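You operate a simulated robot arm through the tools that you are given. There is no shell and no other tool.

You run a simulated robot arm. Do the job below in one go: nothing can be reset, and whatever is moved stays where it is left.

TASK
Clamp bottle 57 in the heater ring and wipe it dry with the blue cloth.
Fine: ring switch off first; then open the clamp and put cloth and bottle back. Set down upright: what you pick out.

It is judged by the outcome, as a careful person would: the job done as asked, and still so three seconds after it is handed in. It fails if anything else is knocked over, pushed out of place, dropped, spilled or broken. Flat cloth is picked up by pressing the open fingertips on it (5 to 10 N) and closing them slowly along it; thin cloth reads only 2 to 8 mm in the jaws.

THE ROBOT
A 7-joint arm with a three-finger gripper, fixed in place. Base frame: the origin is on the floor under the middle of its stand, x ahead of it, y to its left, z up; the work surface is at about z = 800. Units: mm, rad, N and s.
It reaches about 977 mm from its shoulder. Its first joint turns from -2.897 to 2.897 rad. Payload 2.69 kg.
Tool frame: the origin (TCP) lies between the finger pads and is the grasp point; the fingertips stand 29 mm ahead of it; z points along the fingers, y is the line along which they close. The gripper opens to 120 mm; its body begins 78 mm behind the TCP.
Orientation is that of the tool frame in the base frame, as a unit quaternion [w, x, y, z]. With the fingers straight down and closing along the base's y, the tool's x points along the base's -x, its y along +y and its z along -z.

THE INTERFACE
- The arm moves only by the tool arm_command. Its argument "motion" is text: rows parted by semicolons, each of 7 numbers parted by spaces: the turn, a rotation vector about the tool's x, y, z in units of 4 degrees (1.0 is 4 degrees), then the shift along the tool's x, y, z in units of 20 mm (1.0 is 20 mm), then the closure in counts, from 0 (fully open) to 255 (shut). In form: wx wy wz tx ty tz fingers; .... A call has 1 to 20 rows; each row shifts and turns the commanded pose from where the row before left it, along the tool's axes as they then stand. A call with a number of a shift or a turn outside -1 to 1 is refused whole. Each row takes 0.2 s and may step no farther than 50 mm and 0.15 rad from the row before; otherwise, or with a gripper value out of range, the whole call is refused. A pose out of reach is approached as far as the arm can. The call stops where the force on the tool passes 40 N (or 10 N more than at its start, if that is more) or the arm is blocked; 0.2 s more then pass. The fingers move at their own pace (about 136.2 mm/s each) and stop on an object; they squeeze with about 27 N. The grip force told is the motor's: it shows also when the fingers shut on nothing. Time passes only in rows, and 0.2 s behind the last, so rows that do not move let the fingers close. It gives the time, the measured TCP pose, the force on the tool (base axes), the opening and the grip force at its end, in the units of the frame above (readings bear some noise), with the torque about the TCP (base axes, N m) and any sound that the robot's microphone picked up.
- Cameras (640 x 400 px; columns grow to the right, rows downward): "scene" is fixed at [393.7, -493.9, 1546]; the picture's right is [0.62, -0.78, 0.00], its down [-0.75, -0.60, -0.30] and it looks along [0.23, 0.19, -0.95] (base axes); focal length 216 px, centre (320, 200). "wrist" rides on the gripper at [63, 0, -104] in the tool frame; the picture's right is [0.00, 1.00, 0.00], its down [-0.83, 0.00, -0.56] and it looks along [-0.56, 0.00, 0.83] (tool axes); focal length 275 px, centre (320, 200). There is no depth. A picture from a camera that has moved, and an enlarged one, comes with that camera's place and axes in the base frame and with its lens. The place of the scene camera against the robot may be out by one fixed shift of up to 18 mm in any direction.
- camera(camera): a new picture of that camera. No time passes.
- raise_lower(by): moves the trunk up (or, below 0, down) by that many mm; the arm rides with it, the base frame stays. It gives what a move gives, with no picture.
- close_up(camera, box): a new picture of the part [left, top, right, bottom] of that camera's present view, enlarged. No time passes.
- finish_job(): hands the job in; it is judged then, once.

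Places have to be worked out from the pictures, the camera data and where the tool is seen. Open the gripper and draw the arm clear of the work before you hand the job in, unless the task says otherwise.

The tools are called after "Call:" as a command line: name --argument value ..., lists and objects as JSON in quotes. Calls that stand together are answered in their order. arm_command: Moves the arm, as the interface text tells. Its arguments: {"type":"object","properties":{"motion":{"type":"string"}},"required":["motion"]} The other tools are called the same way: raise_lower (by) moves the trunk up or down; camera (camera) takes a picture; close_up (camera, box) takes an enlarged picture of a part of a camera's view; finish_job () hands the job in.

At the start:

```text
time_s: 0.0
ee_pos: [549.4, -204.3, 1157.7]
tcp_rot: [0.0, 0.001, 1.0, 0.0]
wrist_force: [0.7, 0.4, 0.4]
moment: [0.0, 0.02, -0.03]
width: 120.1
finger_force: 0.1
trunk travel left (down, up): [-350.0, 236.0]
```

scene: 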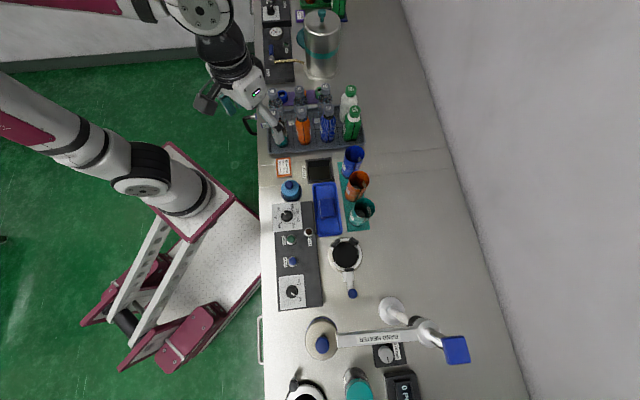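
wrist: 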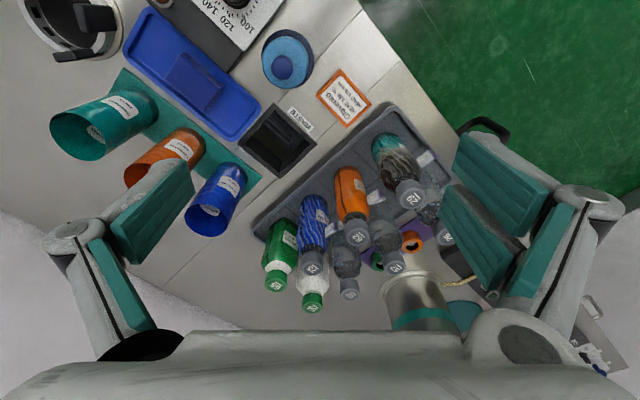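

The pictures show a bottle tray near the gripper, cups, a blue tray with something blue in it, control panels and a ring heater at the far end. I'll enlarge parts of the scene first to identify everything.

Call:
close_up --camera "scene" --box '[260, 280, 480, 400]'

Call:
close_up --camera "scene" --box '[250, 70, 400, 170]'

Call:
close_up --camera "scene" --box '[260, 150, 400, 310]'

Call:
close_up --camera "wrist" --box '[240, 90, 480, 330]'

Call:
close_up --camera "wrist" --box '[20, 0, 380, 240]'

```text
2.91 times, centred on (370, 340) of scene
camera zoom: at [393.7, -493.9, 1546.0], right [0.62, -0.78, 0.0], down [-0.75, -0.6, -0.3], along [0.23, 0.19, -0.95], focal length 630 px, centre (174, -207)
```

zoom: 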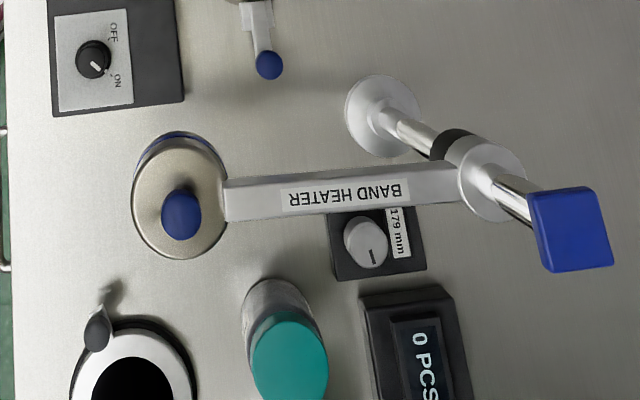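

```text
4.00 times, centred on (325, 120) of scene
camera zoom: at [393.7, -493.9, 1546.0], right [0.62, -0.78, 0.0], down [-0.75, -0.6, -0.3], along [0.23, 0.19, -0.95], focal length 866 px, centre (300, 520)
```

zoom: 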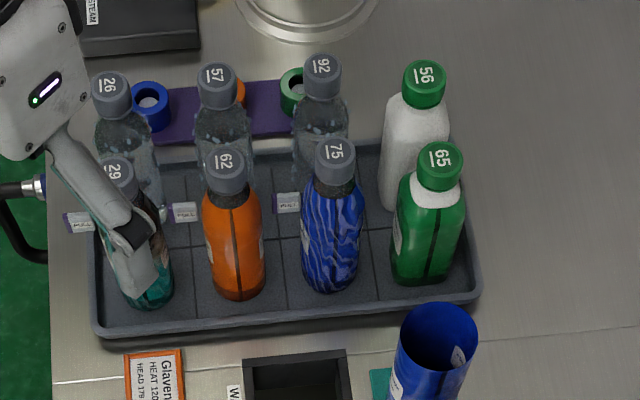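

```text
2.50 times, centred on (330, 230) of scene
camera zoom: at [393.7, -493.9, 1546.0], right [0.62, -0.78, 0.0], down [-0.75, -0.6, -0.3], along [0.23, 0.19, -0.95], focal length 541 px, centre (295, 125)
```

zoom: 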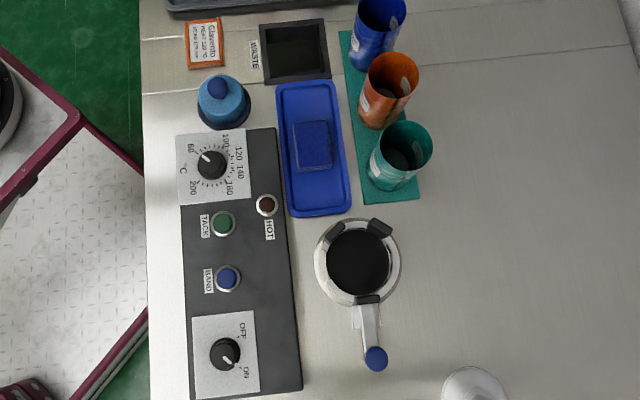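

```text
1.67 times, centred on (360, 210) of wrist
camera zoom: at [485.9, -203.6, 1262.7], right [0.0, 1.0, 0.0], down [0.83, 0.0, 0.56], along [0.56, 0.0, -0.83], focal length 459 px, centre (253, 183)
```

zoom: 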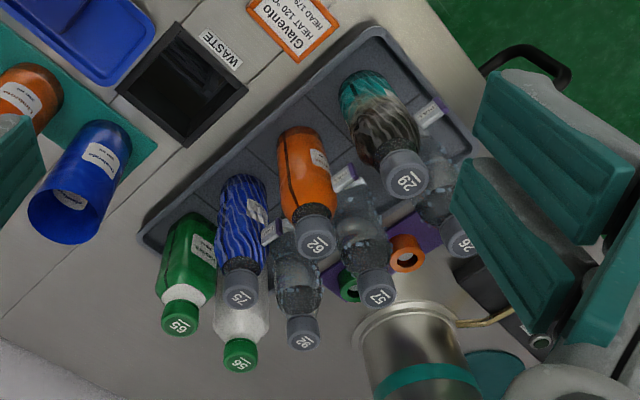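

```text
1.67 times, centred on (200, 120) of wrist
camera zoom: at [485.9, -203.6, 1262.7], right [0.0, 1.0, 0.0], down [0.83, 0.0, 0.56], along [0.56, 0.0, -0.83], focal length 459 px, centre (520, 333)
```

zoom: 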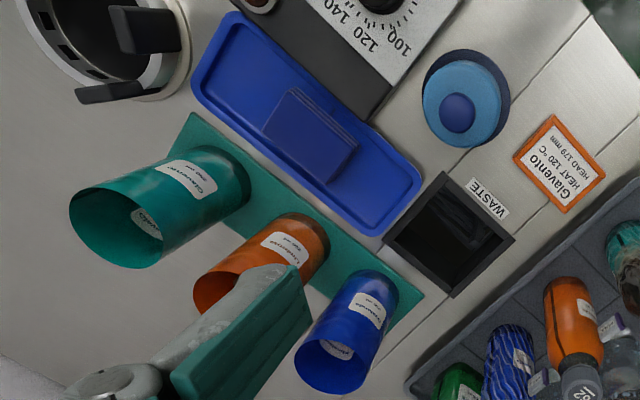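

I'll zoom in further on the panel, the clamp devices, and the lower part of the scene.

Call:
close_up --camera "scene" --box '[270, 195, 330, 235]'

Call:
close_up --camera "scene" --box '[265, 260, 335, 315]'

Call:
close_up --camera "scene" --box '[310, 225, 380, 305]'

Call:
close_up --camera "scene" --box '[280, 360, 440, 400]'

Call:
close_up --camera "scene" --box '[250, 0, 370, 90]'

Call:
close_up --camera "scene" --box '[265, 150, 345, 240]'

```text
10.00 times, centred on (300, 215) of scene
camera zoom: at [393.7, -493.9, 1546.0], right [0.62, -0.78, 0.0], down [-0.75, -0.6, -0.3], along [0.23, 0.19, -0.95], focal length 2164 px, centre (520, 50)
```

zoom: 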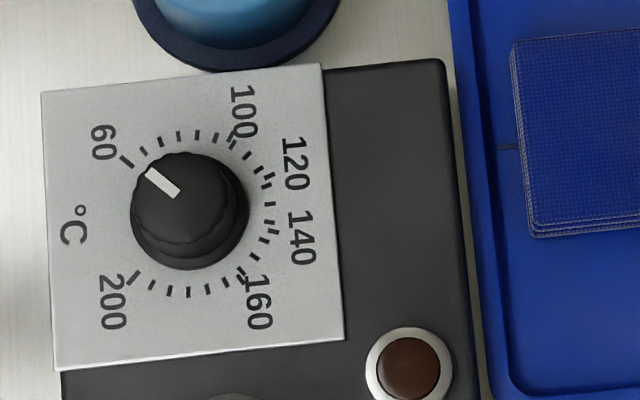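

```text
7.27 times, centred on (300, 288) of scene
camera zoom: at [393.7, -493.9, 1546.0], right [0.62, -0.78, 0.0], down [-0.75, -0.6, -0.3], along [0.23, 0.19, -0.95], focal length 1574 px, centre (466, -436)
```

zoom: 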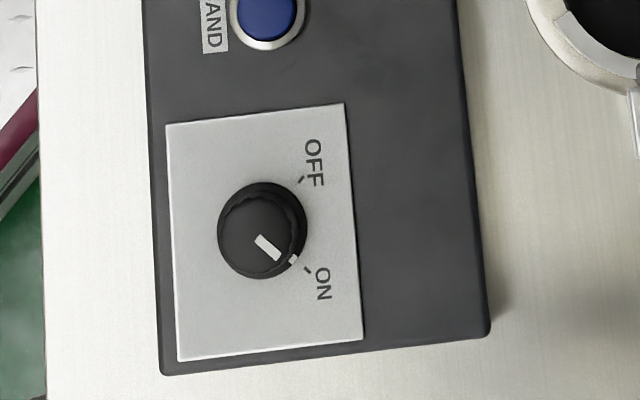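

```text
5.00 times, centred on (345, 265) of scene
camera zoom: at [393.7, -493.9, 1546.0], right [0.62, -0.78, 0.0], down [-0.75, -0.6, -0.3], along [0.23, 0.19, -0.95], focal length 1082 px, centre (195, -125)
```

zoom: 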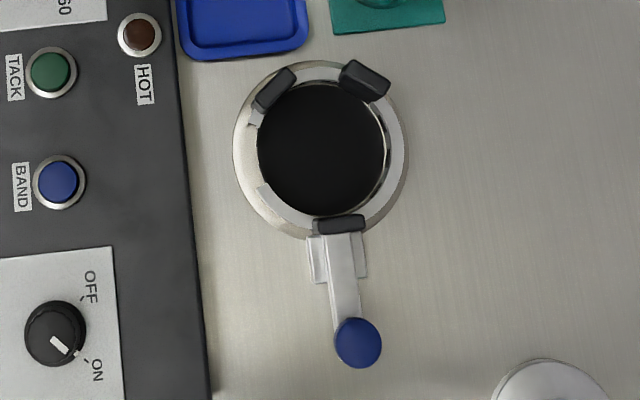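

```text
4.00 times, centred on (360, 380) of scene
camera zoom: at [393.7, -493.9, 1546.0], right [0.62, -0.78, 0.0], down [-0.75, -0.6, -0.3], along [0.23, 0.19, -0.95], focal length 866 px, centre (160, -520)
```

zoom: 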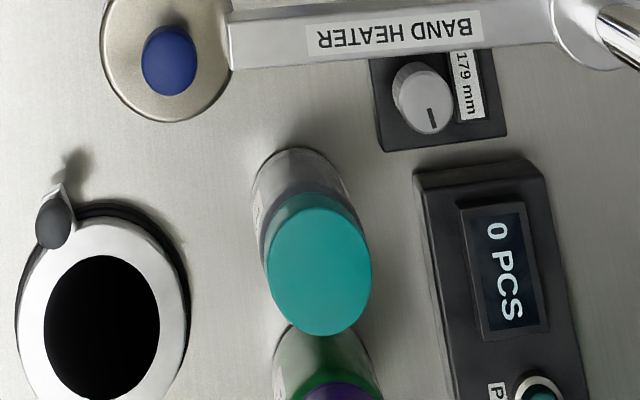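

```text
4.44 times, centred on (310, 45) of scene
camera zoom: at [393.7, -493.9, 1546.0], right [0.62, -0.78, 0.0], down [-0.75, -0.6, -0.3], along [0.23, 0.19, -0.95], focal length 962 px, centre (364, 889)
```

zoom: 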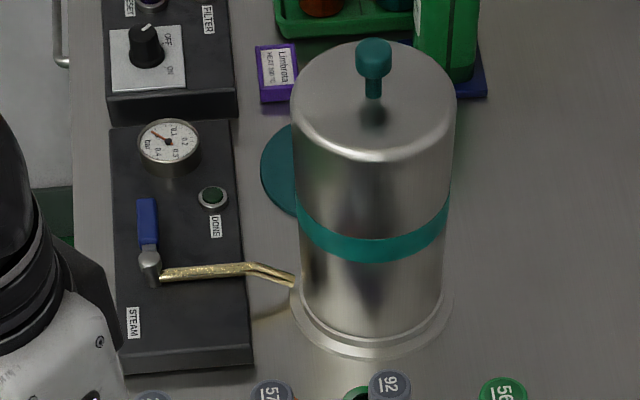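

```text
4.44 times, centred on (305, 195) of scene
camera zoom: at [393.7, -493.9, 1546.0], right [0.62, -0.78, 0.0], down [-0.75, -0.6, -0.3], along [0.23, 0.19, -0.95], focal length 962 px, centre (387, 222)
```

zoom: 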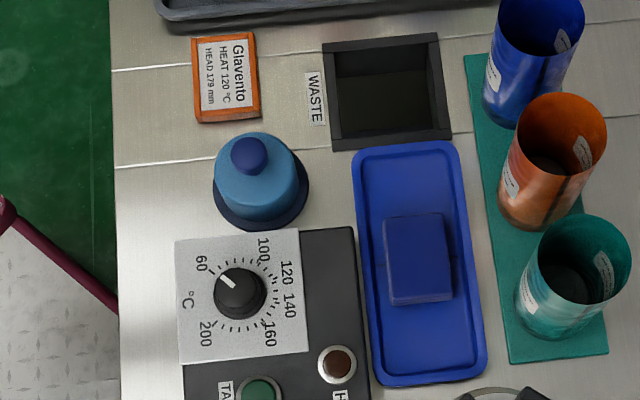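

The OFF/ON knob of the ring panel points at ON, bottle 57 is in the back row of the tray, and the clamp ring with its blue lever lies at about (472, -530). I move high over the bench towards the panel to look at the clamp with the wrist camera.

Call:
arm_command --motion "0 0 0 0.958 -0.946 0 0;0 0 0 0.958 -0.946 0 0;0 0 0 0.958 -0.946 0 0;0 0 0 0.958 -0.946 0 0;0 0 0 0.958 -0.946 0 0;0 0 0 0.958 -0.946 0 0;0 0 0 0.958 -0.946 0 0;0 0 0 0.958 -0.946 0 0;0 0 0 0.958 -0.946 0 0;0 0 0 0.958 -0.946 0 0;0 0 0 0.958 -0.946 0 0;0 0 0 0.958 -0.946 0 0;0 0 0 0.958 -0.946 0 0"

Call:
camera --camera "wrist"

Call:
camera --camera "scene"

```text
time_s: 2.8
ee_pos: [299.9, -450.4, 1158.6]
tcp_rot: [0.0, 0.0, 1.0, 0.0]
wrist_force: [0.7, 0.8, -0.4]
moment: [-0.03, 0.0, -0.01]
width: 119.9
finger_force: 0.0
trunk travel left (down, up): [-350.0, 236.0]
```

```text
taken
camera wrist: at [236.9, -450.4, 1263.8], right [0.0, 1.0, 0.0], down [0.83, 0.0, 0.56], along [0.56, 0.0, -0.83], focal length 275 px, centre (320, 200)
```

wrist: 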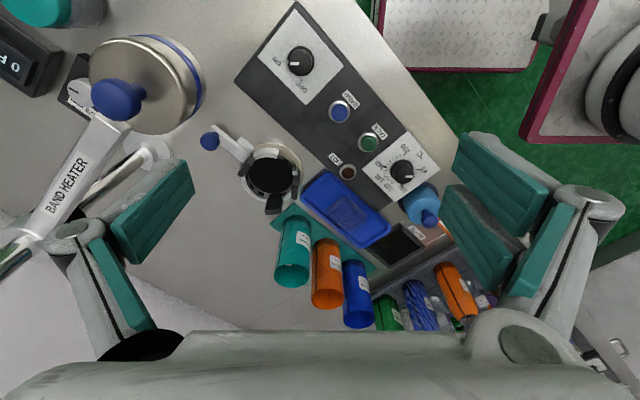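

```text
taken
```

scene: 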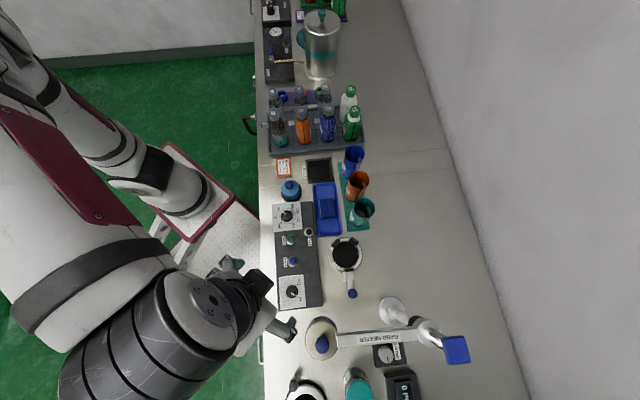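

The wrist view now shows the clamp, the panel and the band heater's bell head. I enlarge the clamp, the heater and the panel.

Call:
close_up --camera "wrist" --box '[190, 110, 330, 220]'

Call:
close_up --camera "wrist" --box '[0, 0, 240, 240]'

Call:
close_up --camera "wrist" --box '[240, 0, 460, 220]'

Call:
close_up --camera "wrist" --box '[350, 210, 500, 330]'

```text
3.64 times, centred on (260, 165) of wrist
camera zoom: at [236.9, -450.4, 1263.8], right [0.0, 1.0, 0.0], down [0.83, 0.0, 0.56], along [0.56, 0.0, -0.83], focal length 1001 px, centre (538, 327)
```

zoom: 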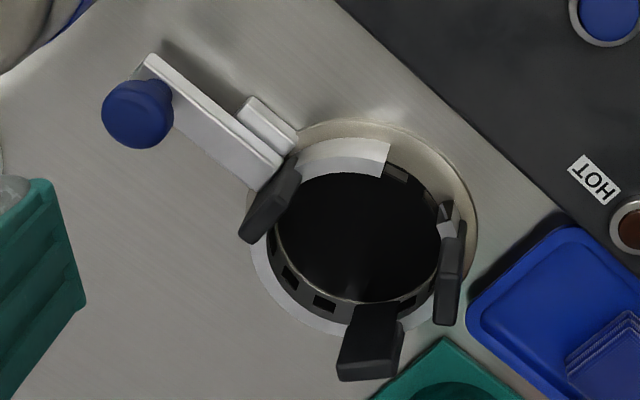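

```text
1.67 times, centred on (120, 120) of wrist
camera zoom: at [236.9, -450.4, 1263.8], right [0.0, 1.0, 0.0], down [0.83, 0.0, 0.56], along [0.56, 0.0, -0.83], focal length 459 px, centre (653, 333)
```

zoom: 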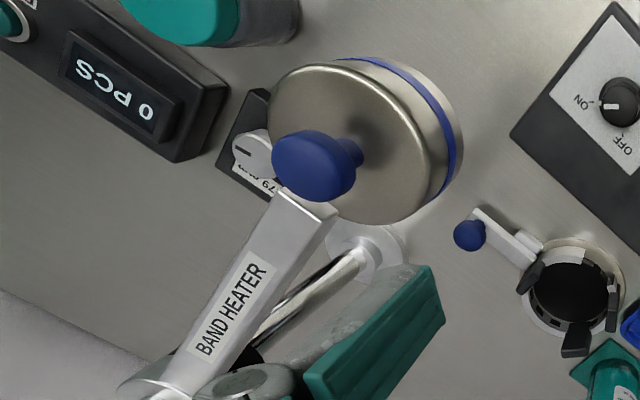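

```text
1.82 times, centred on (350, 110) of wrist
camera zoom: at [236.9, -450.4, 1263.8], right [0.0, 1.0, 0.0], down [0.83, 0.0, 0.56], along [0.56, 0.0, -0.83], focal length 500 px, centre (266, 364)
```

zoom: 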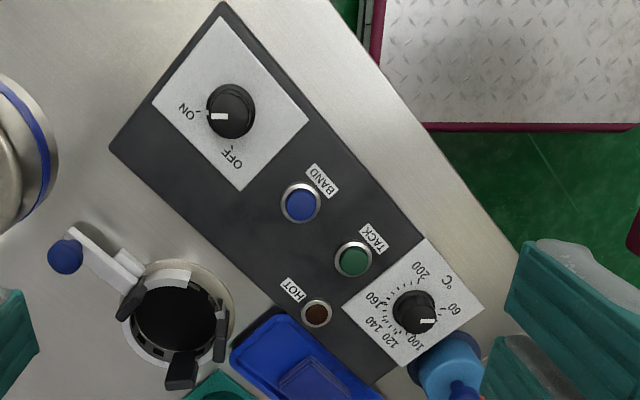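

```text
3.33 times, centred on (425, 270) of wrist
camera zoom: at [236.9, -450.4, 1263.8], right [0.0, 1.0, 0.0], down [0.83, 0.0, 0.56], along [0.56, 0.0, -0.83], focal length 918 px, centre (-30, -33)
```

zoom: 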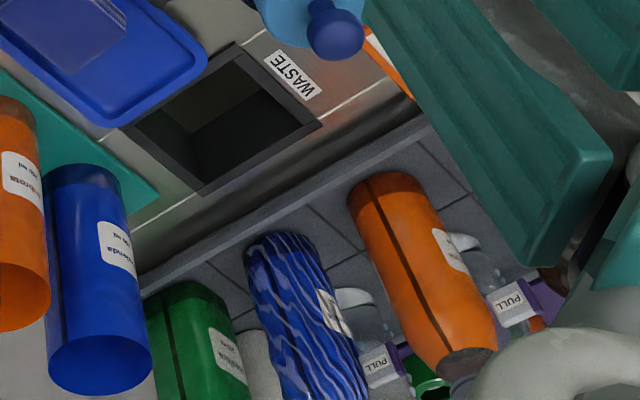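

The clamp has three jaws and a lever with a blue knob, while the panel's switch is still ON. I yaw the tool so the camera looks along -y, to see the other ring-shaped device and the heater at the end of the bench.

Call:
arm_command --motion "0 0 1 0 0 0 0;0 0 1 0 0 0 0;0 0 1 0 0 0 0;0 0 1 0 0 0 0;0 0 1 0 0 0 0;0 0 1 0 0 0 0;0 0 1 0 0 0 0;0 0 1 0 0 0 0;0 0 1 0 0 0 0;0 0 1 0 0 0 0;0 0 1 0 0 0 0;0 0 1 0 0 0 0;0 0 1 0 0 0 0;0 0 1 0 0 0 0;0 0 1 0 0 0 0;0 0 1 0 0 0 0;0 0 1 0 0 0 0;0 0 1 0 0 0 0;0 0 1 0 0 0 0"

Call:
camera --camera "wrist"

```text
time_s: 6.8
ee_pos: [299.8, -449.9, 1158.4]
tcp_rot: [0.0, 0.617, 0.787, 0.0]
wrist_force: [0.2, -0.6, -0.1]
moment: [-0.03, 0.02, 0.03]
width: 119.9
finger_force: 0.0
trunk travel left (down, up): [-350.0, 236.0]
```

```text
taken
camera wrist: at [283.6, -388.3, 1262.8], right [0.97, 0.24, 0.0], down [0.2, -0.81, 0.56], along [0.14, -0.54, -0.83], focal length 275 px, centre (320, 200)
```

wrist: 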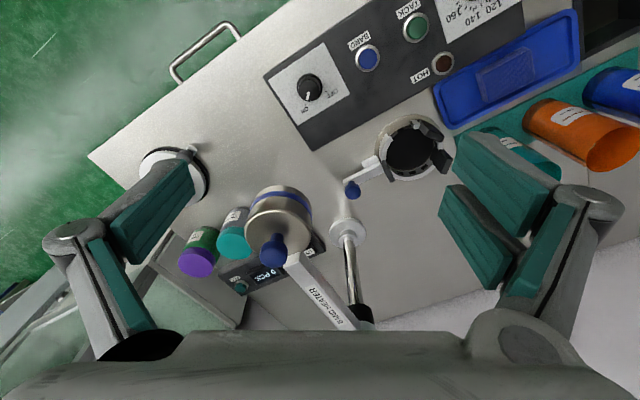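

This view shows the whole end of the bench. I enlarge the clamp, the band heater, and the second ring device.

Call:
close_up --camera "wrist" --box '[330, 90, 470, 220]'

Call:
close_up --camera "wrist" --box '[130, 130, 250, 230]'

Call:
close_up --camera "wrist" --box '[200, 170, 400, 330]'

Call:
close_up --camera "wrist" --box '[420, 0, 640, 140]'

```text
3.08 times, centred on (400, 155) of wrist
camera zoom: at [283.6, -388.3, 1262.8], right [0.97, 0.24, 0.0], down [0.2, -0.81, 0.56], along [0.14, -0.54, -0.83], focal length 847 px, centre (74, 338)
```

zoom: 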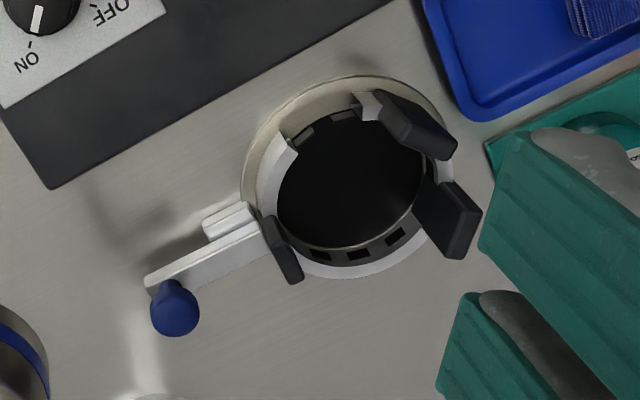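

```text
4.00 times, centred on (190, 180) of wrist
camera zoom: at [283.6, -388.3, 1262.8], right [0.97, 0.24, 0.0], down [0.2, -0.81, 0.56], along [0.14, -0.54, -0.83], focal length 1101 px, centre (840, 280)
```

zoom: 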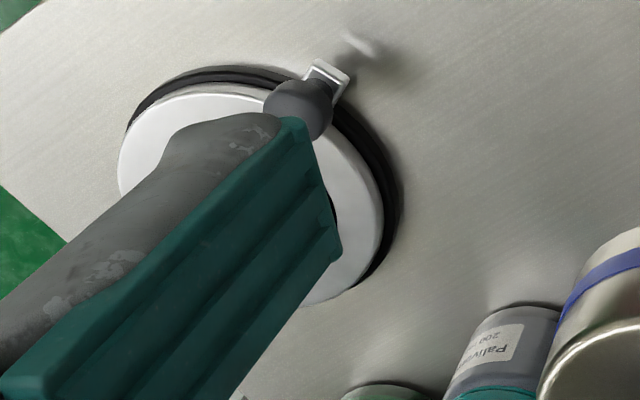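

```text
2.50 times, centred on (300, 250) of wrist
camera zoom: at [283.6, -388.3, 1262.8], right [0.97, 0.24, 0.0], down [0.2, -0.81, 0.56], along [0.14, -0.54, -0.83], focal length 688 px, centre (370, 75)
```

zoom: 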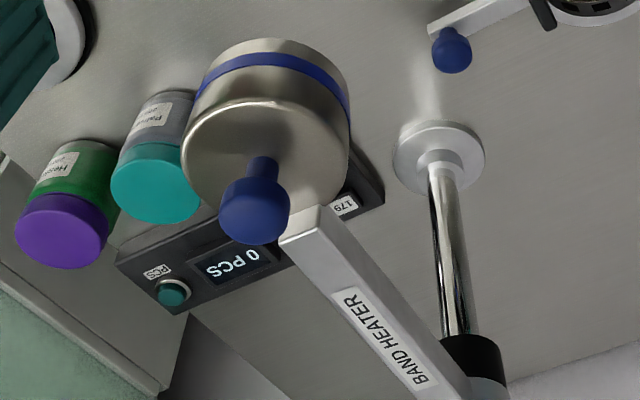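

```text
2.86 times, centred on (530, 70) of wrist
camera zoom: at [283.6, -388.3, 1262.8], right [0.97, 0.24, 0.0], down [0.2, -0.81, 0.56], along [0.14, -0.54, -0.83], focal length 786 px, centre (-280, 571)
```

zoom: 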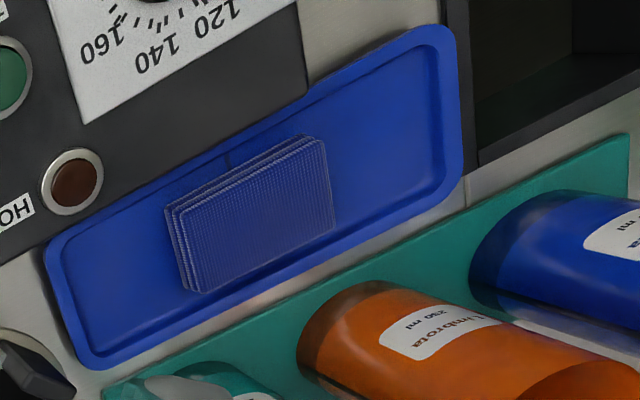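

The second ring-shaped device is hidden behind a finger. I slide sideways along tool -y by 160 mm to see it clearly.

Call:
arm_command --motion "0 0 0 0 -1 0 0;0 0 0 0 -1 0 0;0 0 0 0 -1 0 0;0 0 0 0 -1 0 0;0 0 0 0 -1 0 0;0 0 0 0 -1 0 0;0 0 0 0 -1 0 0;0 0 0 0 -1 0 0"

Call:
camera --camera "wrist"

Call:
close_up --camera "wrist" --box '[200, 100, 400, 260]'

Call:
close_up --camera "wrist" --box '[350, 0, 560, 130]'

```text
time_s: 8.6
ee_pos: [145.8, -488.7, 1157.9]
tcp_rot: [0.0, 0.616, 0.788, 0.0]
wrist_force: [0.8, 0.3, -0.7]
moment: [0.03, 0.03, -0.01]
width: 120.1
finger_force: 0.0
trunk travel left (down, up): [-350.0, 236.0]
```

```text
taken
camera wrist: at [130.0, -427.5, 1262.5], right [0.97, 0.25, 0.0], down [0.2, -0.81, 0.56], along [0.14, -0.54, -0.83], focal length 275 px, centre (320, 200)
```

wrist: 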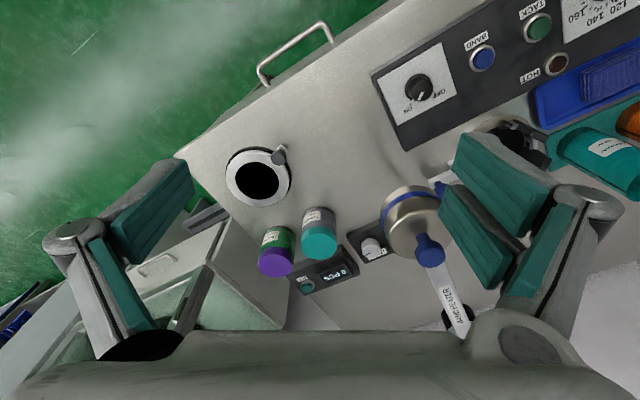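

```text
2.50 times, centred on (300, 180) of wrist
camera zoom: at [130.0, -427.5, 1262.5], right [0.97, 0.25, 0.0], down [0.2, -0.81, 0.56], along [0.14, -0.54, -0.83], focal length 688 px, centre (370, 250)
```

zoom: 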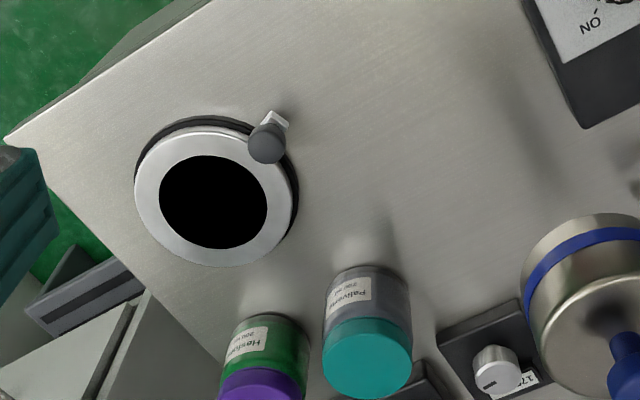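

```text
3.05 times, centred on (455, 65) of wrist
camera zoom: at [130.0, -427.5, 1262.5], right [0.97, 0.25, 0.0], down [0.2, -0.81, 0.56], along [0.14, -0.54, -0.83], focal length 839 px, centre (-91, 611)
```

zoom: 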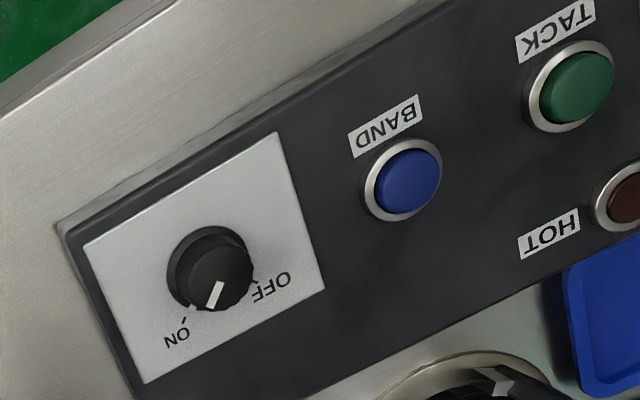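

The second device is just a plain drop ring with no jaws, so the three-jaw ring beside the panel is the heater ring; its switch knob triangulates to about (285, -475), top near z 869. I yaw to about -124° (so the 90° turn later stays clear of the heater head) and come above the knob at z 1000.

Call:
arm_command --motion "0 0 1 0 0 0 0;0 0 1 0 0 0 0;0 0 1 0 0 0 0;0 0 1 0 0 0 0;0 0 1 0 0 0 0;0 0 1 0 0 0 0;0 0 1 0 0 0 0;0 0 1 0 0 0 0;0 0 1 0 0 0 0;0 0 1 0 0 0 0;0 0 1 0 0 0 0;0 0 1 0 0 0 0;0 0 0 0.556 0.672 0.9875 0;0 0 0 0.556 0.672 0.9875 0;0 0 0 0.556 0.672 0.9875 0;0 0 0 0.556 0.672 0.9875 0;0 0 0 0.556 0.672 0.9875 0;0 0 0 0.556 0.672 0.9875 0;0 0 0 0.556 0.672 0.9875 0;0 0 0 0.556 0.672 0.9875 0"

Call:
camera --camera "wrist"

Call:
camera --camera "scene"

```text
time_s: 12.8
ee_pos: [283.2, -476.2, 1002.6]
tcp_rot: [0.0, 0.884, 0.468, 0.0]
wrist_force: [0.1, 0.6, -0.2]
moment: [-0.03, 0.0, 0.01]
width: 119.9
finger_force: 0.1
trunk travel left (down, up): [-350.0, 236.0]
```

```text
taken
camera wrist: at [318.2, -422.9, 1108.3], right [0.83, -0.56, 0.0], down [-0.46, -0.69, 0.56], along [-0.31, -0.46, -0.83], focal length 275 px, centre (320, 200)
```

wrist: 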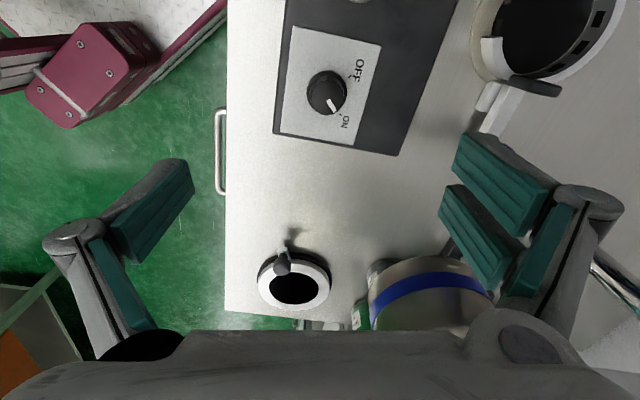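

```text
taken
```

scene: 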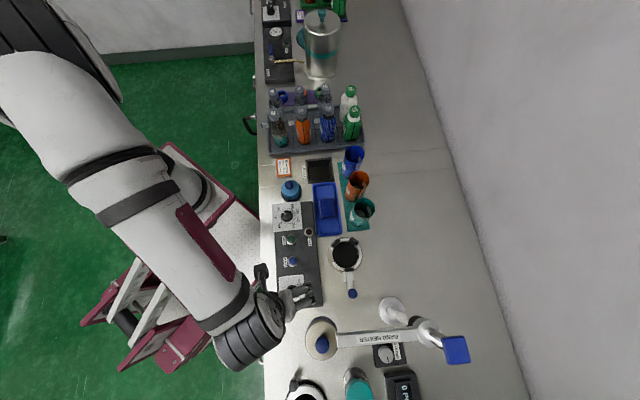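

The arm reached yaw -124° above the knob. I enlarge the knob in the wrist view to fix its position.

Call:
close_up --camera "wrist" --box '[270, 20, 420, 160]'

```text
2.86 times, centred on (345, 90) of wrist
camera zoom: at [318.2, -422.9, 1108.3], right [0.83, -0.56, 0.0], down [-0.46, -0.69, 0.56], along [-0.31, -0.46, -0.83], focal length 786 px, centre (249, 514)
```

zoom: 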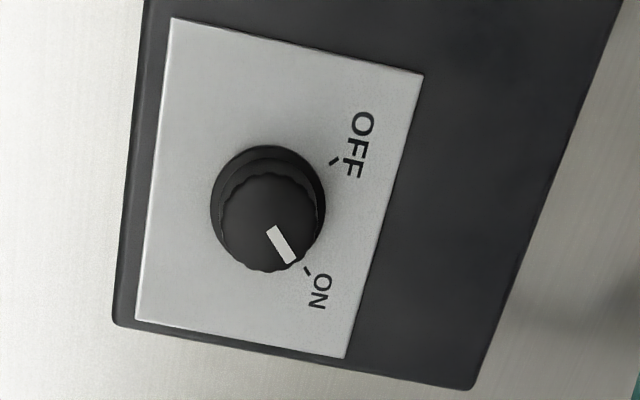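

The knob axis works out at about (288.7, -477), its top near z 855 and the plate near z 828. I correct sideways, pre-close to about 70 mm and descend to z 890 to re-check.

Call:
arm_command --motion "0 0 0 0.058 0.128 0.8 106;0 0 0 0.058 0.128 0.8 106;0 0 0 0 0 0.8 106;0 0 0 0 0 0.8 106;0 0 0 0 0 0.8 106;0 0 0 0 0 0.8 106;0 0 0 0 0 0.8 106"

Call:
camera --camera "wrist"

Call:
camera --camera "scene"

```text
time_s: 14.4
ee_pos: [289.1, -475.9, 886.5]
tcp_rot: [0.0, 0.883, 0.47, 0.0]
wrist_force: [0.3, -0.6, 0.5]
moment: [0.0, -0.01, -0.02]
width: 70.1
finger_force: 0.1
trunk travel left (down, up): [-350.0, 236.0]
```

```text
taken
camera wrist: at [324.0, -422.7, 990.9], right [0.83, -0.56, 0.0], down [-0.46, -0.69, 0.56], along [-0.31, -0.46, -0.83], focal length 275 px, centre (320, 200)
```

wrist: 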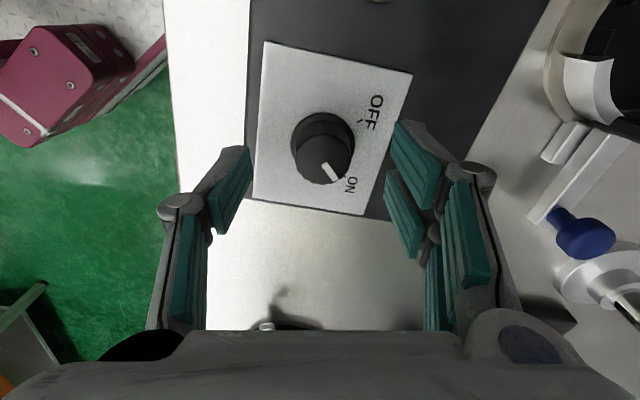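

```text
taken
```

scene: 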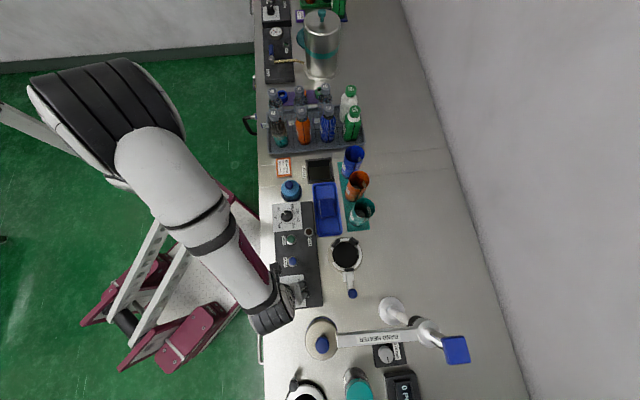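

The knob is centred between the fingers. I descend another 24 mm in small steps and then close on it.

Call:
arm_command --motion "0 0 0 -0.05 0 0.3 106;0 0 0 -0.05 0 0.3 106;0 0 0 0 0 0.3 106;0 0 0 0 0 0.3 106"

Call:
camera --camera "wrist"

```text
time_s: 15.4
ee_pos: [288.5, -476.7, 863.0]
tcp_rot: [0.0, 0.883, 0.47, 0.0]
wrist_force: [0.8, 0.0, 0.5]
moment: [-0.01, -0.01, 0.03]
width: 70.1
finger_force: 0.0
trunk travel left (down, up): [-350.0, 236.0]
```

```text
taken
camera wrist: at [322.8, -423.4, 967.8], right [0.83, -0.56, 0.0], down [-0.46, -0.69, 0.56], along [-0.31, -0.46, -0.83], focal length 275 px, centre (320, 200)
```

wrist: 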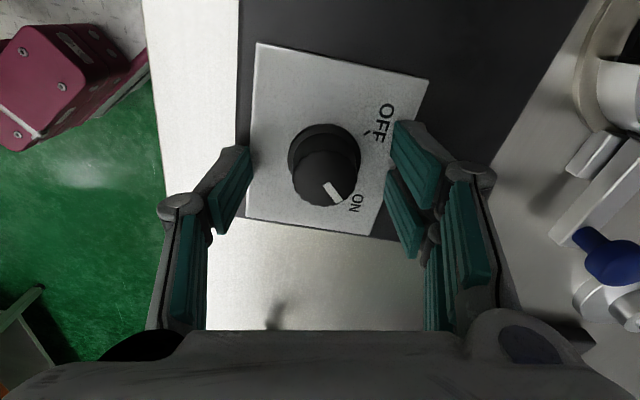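

No contact yet and the knob sits between the pads. I close the fingers gently on it.

Call:
arm_command --motion "0 0 0 0 0.08 0 130;0 0 0 0 0 0 150;0 0 0 0 0 0 170;0 0 0 0 0 0 190;0 0 0 0 0 0 210;0 0 0 0 0 0 230;0 0 0 0 0 0 230"

Call:
camera --camera "wrist"

```text
time_s: 17.0
ee_pos: [289.6, -478.5, 864.2]
tcp_rot: [0.002, 0.883, 0.47, -0.001]
wrist_force: [13.5, -9.3, 6.5]
moment: [-0.26, -0.36, -0.03]
width: 31.3
finger_force: 44.9
trunk travel left (down, up): [-350.0, 236.0]
```

```text
taken
camera wrist: at [323.9, -425.2, 968.5], right [0.83, -0.55, 0.0], down [-0.46, -0.69, 0.56], along [-0.31, -0.46, -0.83], focal length 275 px, centre (320, 200)
```

wrist: 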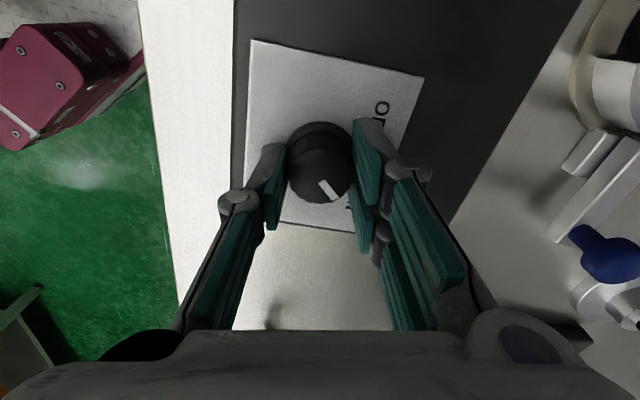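

The knob is gripped (31 mm) with a slight sideways load, so I ease 1.6 mm along tool +y and then turn counter-clockwise (seen from above) by 44° first.

Call:
arm_command --motion "0 0 0 0 0.08 0 230;0 0 -1 0 0 0 230;0 0 -1 0 0 0 230;0 0 -1 0 0 0 230;0 0 -1 0 0 0 230;0 0 -1 0 0 0 230;0 0 -1 0 0 0 230;0 0 -1 0 0 0 230;0 0 -1 0 0 0 230;0 0 -1 0 0 0 230;0 0 -1 0 0 0 230;0 0 -1 0 0 0 230"

Call:
camera --camera "wrist"

```text
time_s: 19.6
ee_pos: [290.8, -478.7, 863.6]
tcp_rot: [0.001, 0.642, 0.766, -0.001]
wrist_force: [9.8, -5.1, 19.8]
moment: [0.89, -0.35, -0.04]
width: 31.3
finger_force: 45.2
trunk travel left (down, up): [-350.0, 236.0]
```

```text
taken
camera wrist: at [278.8, -416.0, 968.5], right [0.98, 0.18, 0.0], down [0.15, -0.82, 0.56], along [0.1, -0.55, -0.83], focal length 275 px, centre (320, 200)
```

wrist: 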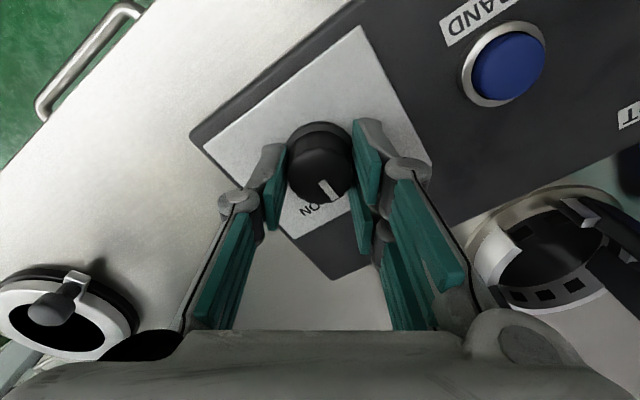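

The knob is turning with the gripper; the pointer has moved off ON. I turn the remaining 46°.

Call:
arm_command --motion "0 0 -1 0 0 0 230;0 0 -1 0 0 0 230;0 0 -1 0 0 0 230;0 0 -1 0 0 0 230;0 0 -1 0 0 0 230;0 0 -1 0 0 0 230;0 0 -1 0 0 0 230;0 0 -1 0 0 0 230;0 0 -1 0 0 0 230;0 0 -1 0 0 0 230;0 0 -1 0 0 0 230"

Call:
camera --camera "wrist"

```text
time_s: 22.0
ee_pos: [291.7, -478.2, 864.1]
tcp_rot: [0.001, 0.309, 0.951, 0.0]
wrist_force: [22.6, 1.1, 10.1]
moment: [0.27, -0.41, -0.8]
width: 31.2
finger_force: 44.8
trunk travel left (down, up): [-350.0, 236.0]
```

```text
taken
camera wrist: at [239.6, -440.4, 968.4], right [0.58, 0.81, 0.0], down [0.67, -0.49, 0.56], along [0.45, -0.33, -0.83], focal length 275 px, centre (320, 200)
```

wrist: 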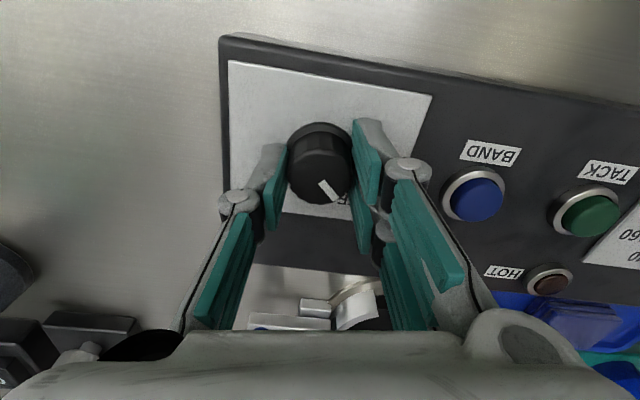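

The torque (-0.8 N m about z) suggests the knob reached its OFF stop. I open and lift to check the pointer.

Call:
arm_command --motion "0 0 0 0 0 0 150;0 0 0 0 0 0 106;0 0 0 0 0 0 106;0 0 0 0 0 -0.8 106;0 0 0 0 0 -1 106;0 0 0 0 0 -1 106;0 0 0 0 0 -1 106;0 0 0 0 0 -1 106"

Call:
close_up --camera "wrist" --box '[220, 20, 460, 200]'

Call:
close_up --camera "scene" --box '[265, 190, 400, 315]'

```text
time_s: 23.8
ee_pos: [289.3, -479.4, 960.3]
tcp_rot: [0.001, 0.309, 0.951, -0.001]
wrist_force: [1.4, -0.9, -1.2]
moment: [0.01, -0.04, 0.0]
width: 69.9
finger_force: 0.0
trunk travel left (down, up): [-350.0, 236.0]
```

```text
2.22 times, centred on (340, 110) of wrist
camera zoom: at [237.9, -442.3, 1064.8], right [0.58, 0.81, 0.0], down [0.67, -0.49, 0.56], along [0.45, -0.32, -0.83], focal length 612 px, centre (276, 400)
```

zoom: 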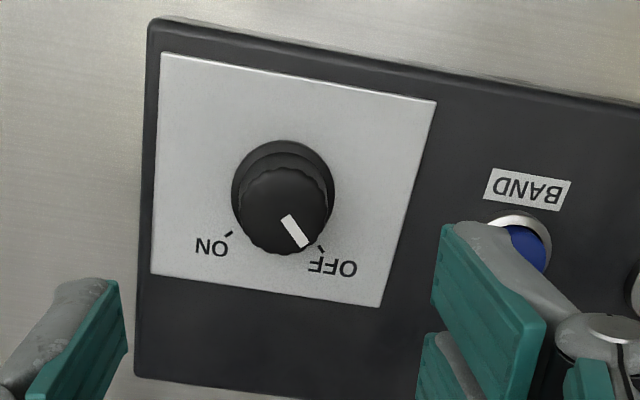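

```text
3.20 times, centred on (332, 252) of scene
camera zoom: at [393.7, -493.9, 1546.0], right [0.62, -0.78, 0.0], down [-0.75, -0.6, -0.3], along [0.23, 0.19, -0.95], focal length 693 px, centre (280, 32)
```

zoom: 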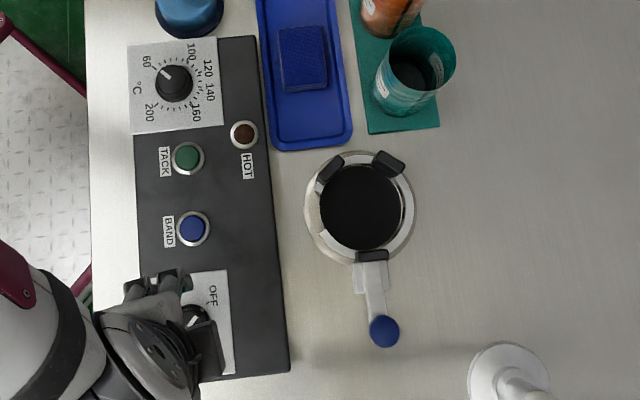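

The pointer is now on OFF. Next I move to above the clamp ring at about (472, -530), z 1005, to survey it and its lever.

Call:
arm_command --motion "0 0 0 -0.89 0.33 -0.22 0;0 0 0 -0.89 0.33 -0.22 0;0 0 0 -0.89 0.33 -0.22 0;0 0 0 -0.89 0.33 -0.22 0;0 0 0 -0.89 0.33 -0.22 0;0 0 0 -0.89 0.33 -0.22 0;0 0 0 -0.89 0.33 -0.22 0;0 0 0 -0.89 0.33 -0.22 0;0 0 0 -0.89 0.33 -0.22 0;0 0 0 -0.89 0.33 -0.22 0"

Call:
camera --camera "wrist"

Call:
close_up --camera "wrist" --box '[200, 0, 460, 200]'

```text
time_s: 26.0
ee_pos: [472.2, -529.5, 1006.4]
tcp_rot: [0.001, 0.309, 0.951, 0.0]
wrist_force: [0.1, -0.2, 0.3]
moment: [0.0, -0.02, 0.01]
width: 119.8
finger_force: 0.0
trunk travel left (down, up): [-350.0, 236.0]
```

```text
taken
camera wrist: at [420.9, -491.6, 1110.9], right [0.58, 0.81, 0.0], down [0.67, -0.49, 0.56], along [0.45, -0.32, -0.83], focal length 275 px, centre (320, 200)
```

wrist: 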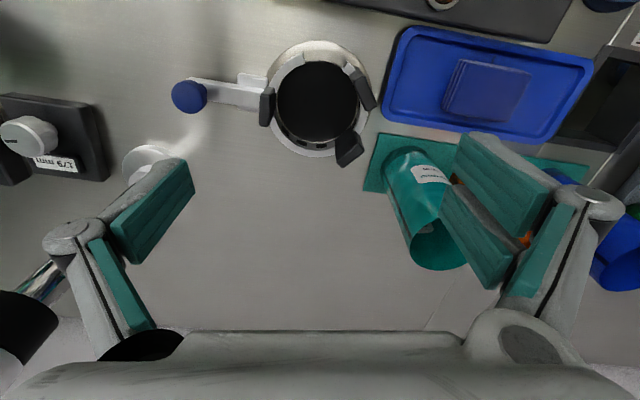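

```text
2.00 times, centred on (330, 100) of wrist
camera zoom: at [420.9, -491.6, 1110.9], right [0.58, 0.81, 0.0], down [0.67, -0.49, 0.56], along [0.45, -0.32, -0.83], focal length 551 px, centre (300, 400)
```

zoom: 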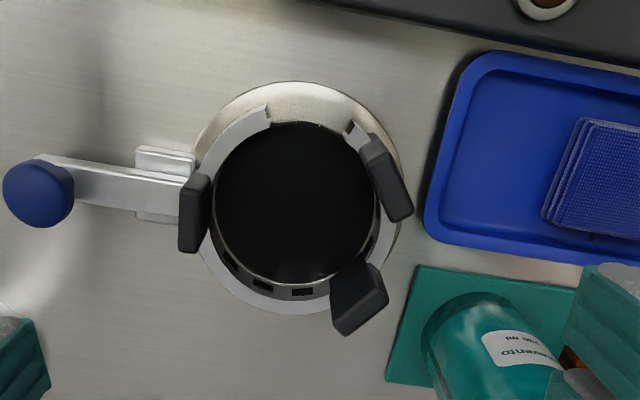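

The clamp is a C-ring with two fixed pads and a third pad on a sliding bar whose blue knob sits at about (400, -621, 857); pushing it along +45° towards the ring centre (478, -538) should clamp. Now I go up and over to the bottle tray to survey bottle 57 (cap estimated at (782, -98, 989)).

Call:
arm_command --motion "0 0 0 0 0.5 -0.775 0;0 0 0 0 0.5 -0.775 0;0 0 0 0 0.5 -0.775 0;0 0 0 0 0.5 -0.775 0;0 0 0 0 0.5 -0.775 0;0 0 0 0 0.5 -0.775 0;0 0 0 0 0.5 -0.775 0;0 0 0 0 0.5 -0.775 0;0 0 0 0 1 0 0;0 0 0 0 1 0 0;0 0 0 0 1 0 0;0 0 0 0 1 0 0;0 0 0 0 1 0 0;0 0 0 0 1 0 0;0 0 0 0 1 0 0;0 0 0 0 1 0 0;0 0 0 0 1 0 0;0 0 0 0 1 0 0;0 0 0 0 1 0 0;0 0 0 0 1 0 0"

Call:
camera --camera "wrist"

Call:
close_up --camera "wrist" --box '[320, 20, 560, 200]'

```text
time_s: 30.2
ee_pos: [660.8, -271.7, 1127.5]
tcp_rot: [0.0, 0.309, 0.951, 0.0]
wrist_force: [0.2, 0.8, -0.2]
moment: [0.01, 0.0, -0.03]
width: 120.0
finger_force: 0.1
trunk travel left (down, up): [-350.0, 236.0]
```

```text
taken
camera wrist: at [608.4, -234.9, 1233.0], right [0.58, 0.81, 0.0], down [0.67, -0.49, 0.56], along [0.45, -0.33, -0.83], focal length 275 px, centre (320, 200)
```

wrist: 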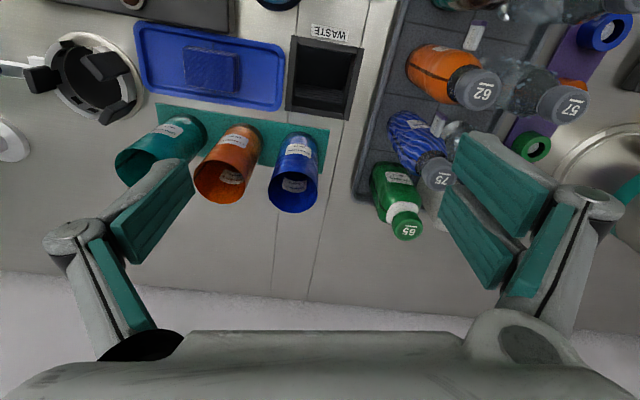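

```text
2.22 times, centred on (440, 110) of wrist
camera zoom: at [608.4, -234.9, 1233.0], right [0.58, 0.81, 0.0], down [0.67, -0.49, 0.56], along [0.45, -0.33, -0.83], focal length 612 px, centre (53, 400)
```

zoom: 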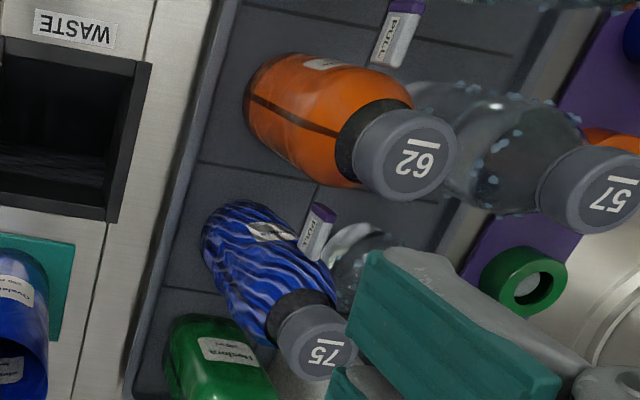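

Bottle 57 is visible with water drops on it. I continue 180 mm along tool +y to get above it.

Call:
arm_command --motion "0 0 0 0 1 0 0;0 0 0 0 1 0 0;0 0 0 0 1 0 0;0 0 0 0 1 0 0;0 0 0 0 1 0 0;0 0 0 0 1 0 0;0 0 0 0 1 0 0;0 0 0 0 1 0 0;0 0 0 0 1 0 0"

Call:
camera --camera "wrist"

Call:
close_up --camera "wrist" --box '[220, 20, 460, 200]'

```text
time_s: 32.2
ee_pos: [766.5, -128.7, 1126.8]
tcp_rot: [0.0, 0.31, 0.951, 0.0]
wrist_force: [0.7, 0.0, 0.1]
moment: [0.02, -0.05, 0.02]
width: 120.0
finger_force: 0.0
trunk travel left (down, up): [-350.0, 236.0]
```

```text
taken
camera wrist: at [714.8, -90.4, 1231.7], right [0.58, 0.81, 0.0], down [0.67, -0.49, 0.56], along [0.45, -0.33, -0.83], focal length 275 px, centre (320, 200)
```

wrist: 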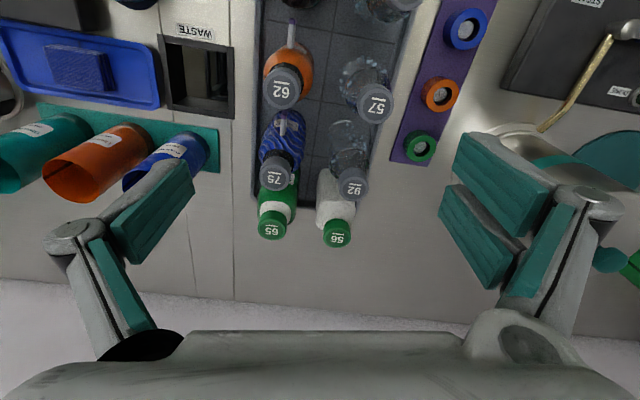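

```text
2.22 times, centred on (340, 110) of wrist
camera zoom: at [714.8, -90.4, 1231.7], right [0.58, 0.81, 0.0], down [0.67, -0.49, 0.56], along [0.45, -0.33, -0.83], focal length 612 px, centre (276, 400)
```

zoom: 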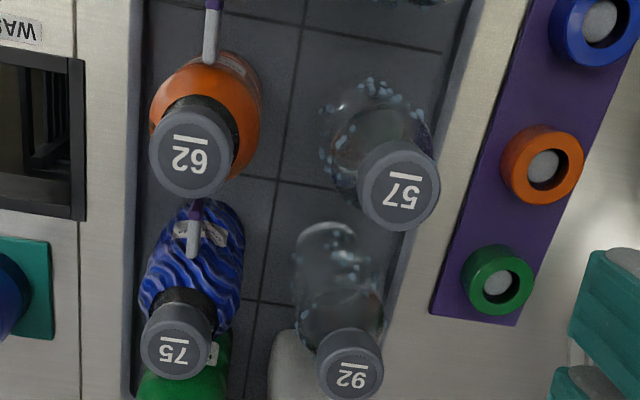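

Triangulated from three wrist views, cap 57 is at about (799.5, -91), top z ≈ 973, diameter ≈ 33 mm. I yaw to -45°, pre-close to 60 mm and descend to z 1030 above it for a check.

Call:
arm_command --motion "0 0 0.75 0 0 0 0;0 0 0.75 0 0 0 60;0 0 0.75 0 0 0 127;0 0 0 0.033 0.5 0.97 127;0 0 0 0.033 0.5 0.97 127;0 0 0 0.033 0.5 0.97 127;0 0 0 0.033 0.5 0.97 127;0 0 0 0.033 0.5 0.97 127"

Call:
camera --camera "wrist"

Call:
close_up --camera "scene" --box '[250, 60, 410, 170]'

```text
time_s: 34.0
ee_pos: [799.7, -86.3, 1030.7]
tcp_rot: [0.001, 0.383, 0.924, 0.0]
wrist_force: [-0.2, 0.5, 0.0]
moment: [0.02, -0.05, 0.01]
width: 60.2
finger_force: 0.0
trunk travel left (down, up): [-350.0, 236.0]
```

```text
taken
camera wrist: at [754.5, -41.9, 1136.2], right [0.7, 0.71, 0.0], down [0.59, -0.58, 0.56], along [0.4, -0.39, -0.83], focal length 275 px, centre (320, 200)
```

wrist: 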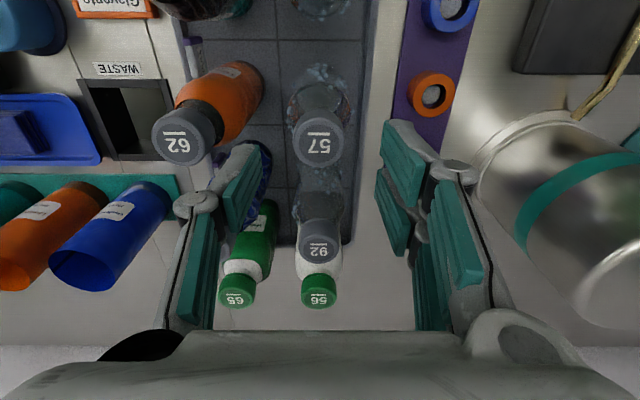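

```text
3.64 times, centred on (330, 115) of scene
camera zoom: at [393.7, -493.9, 1546.0], right [0.62, -0.78, 0.0], down [-0.75, -0.6, -0.3], along [0.23, 0.19, -0.95], focal length 787 px, centre (284, 509)
```

zoom: 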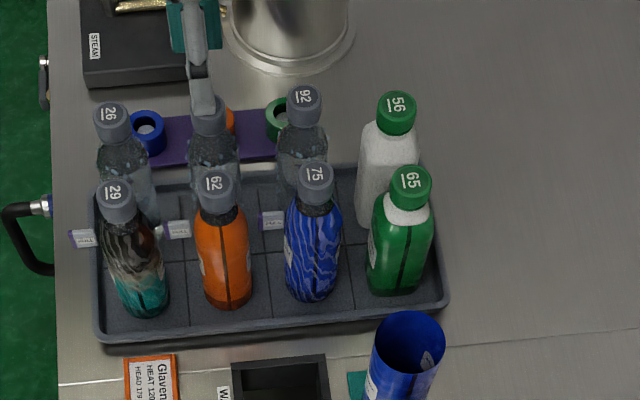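

Cap 57 is centred at about (800.9, -89.2). I correct 3 mm and descend 46 mm for a last look.

Call:
arm_command --motion "0 0 0 -0.07 -0.03 0.46 127;0 0 0 -0.07 -0.03 0.46 127;0 0 0 0 0 0.46 127;0 0 0 0 0 0.46 127;0 0 0 0 0 0.46 127"

Call:
camera --camera "wrist"

```text
time_s: 35.2
ee_pos: [801.7, -91.8, 984.9]
tcp_rot: [0.0, 0.382, 0.924, 0.0]
wrist_force: [0.4, -0.3, -0.5]
moment: [-0.01, -0.01, 0.0]
width: 60.3
finger_force: 0.0
trunk travel left (down, up): [-350.0, 236.0]
```

```text
taken
camera wrist: at [755.6, -46.2, 1089.7], right [0.7, 0.71, 0.0], down [0.59, -0.59, 0.56], along [0.39, -0.39, -0.83], focal length 275 px, centre (320, 200)
```

wrist: 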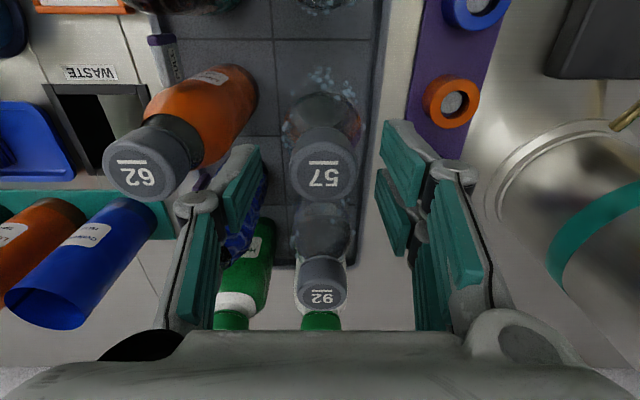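

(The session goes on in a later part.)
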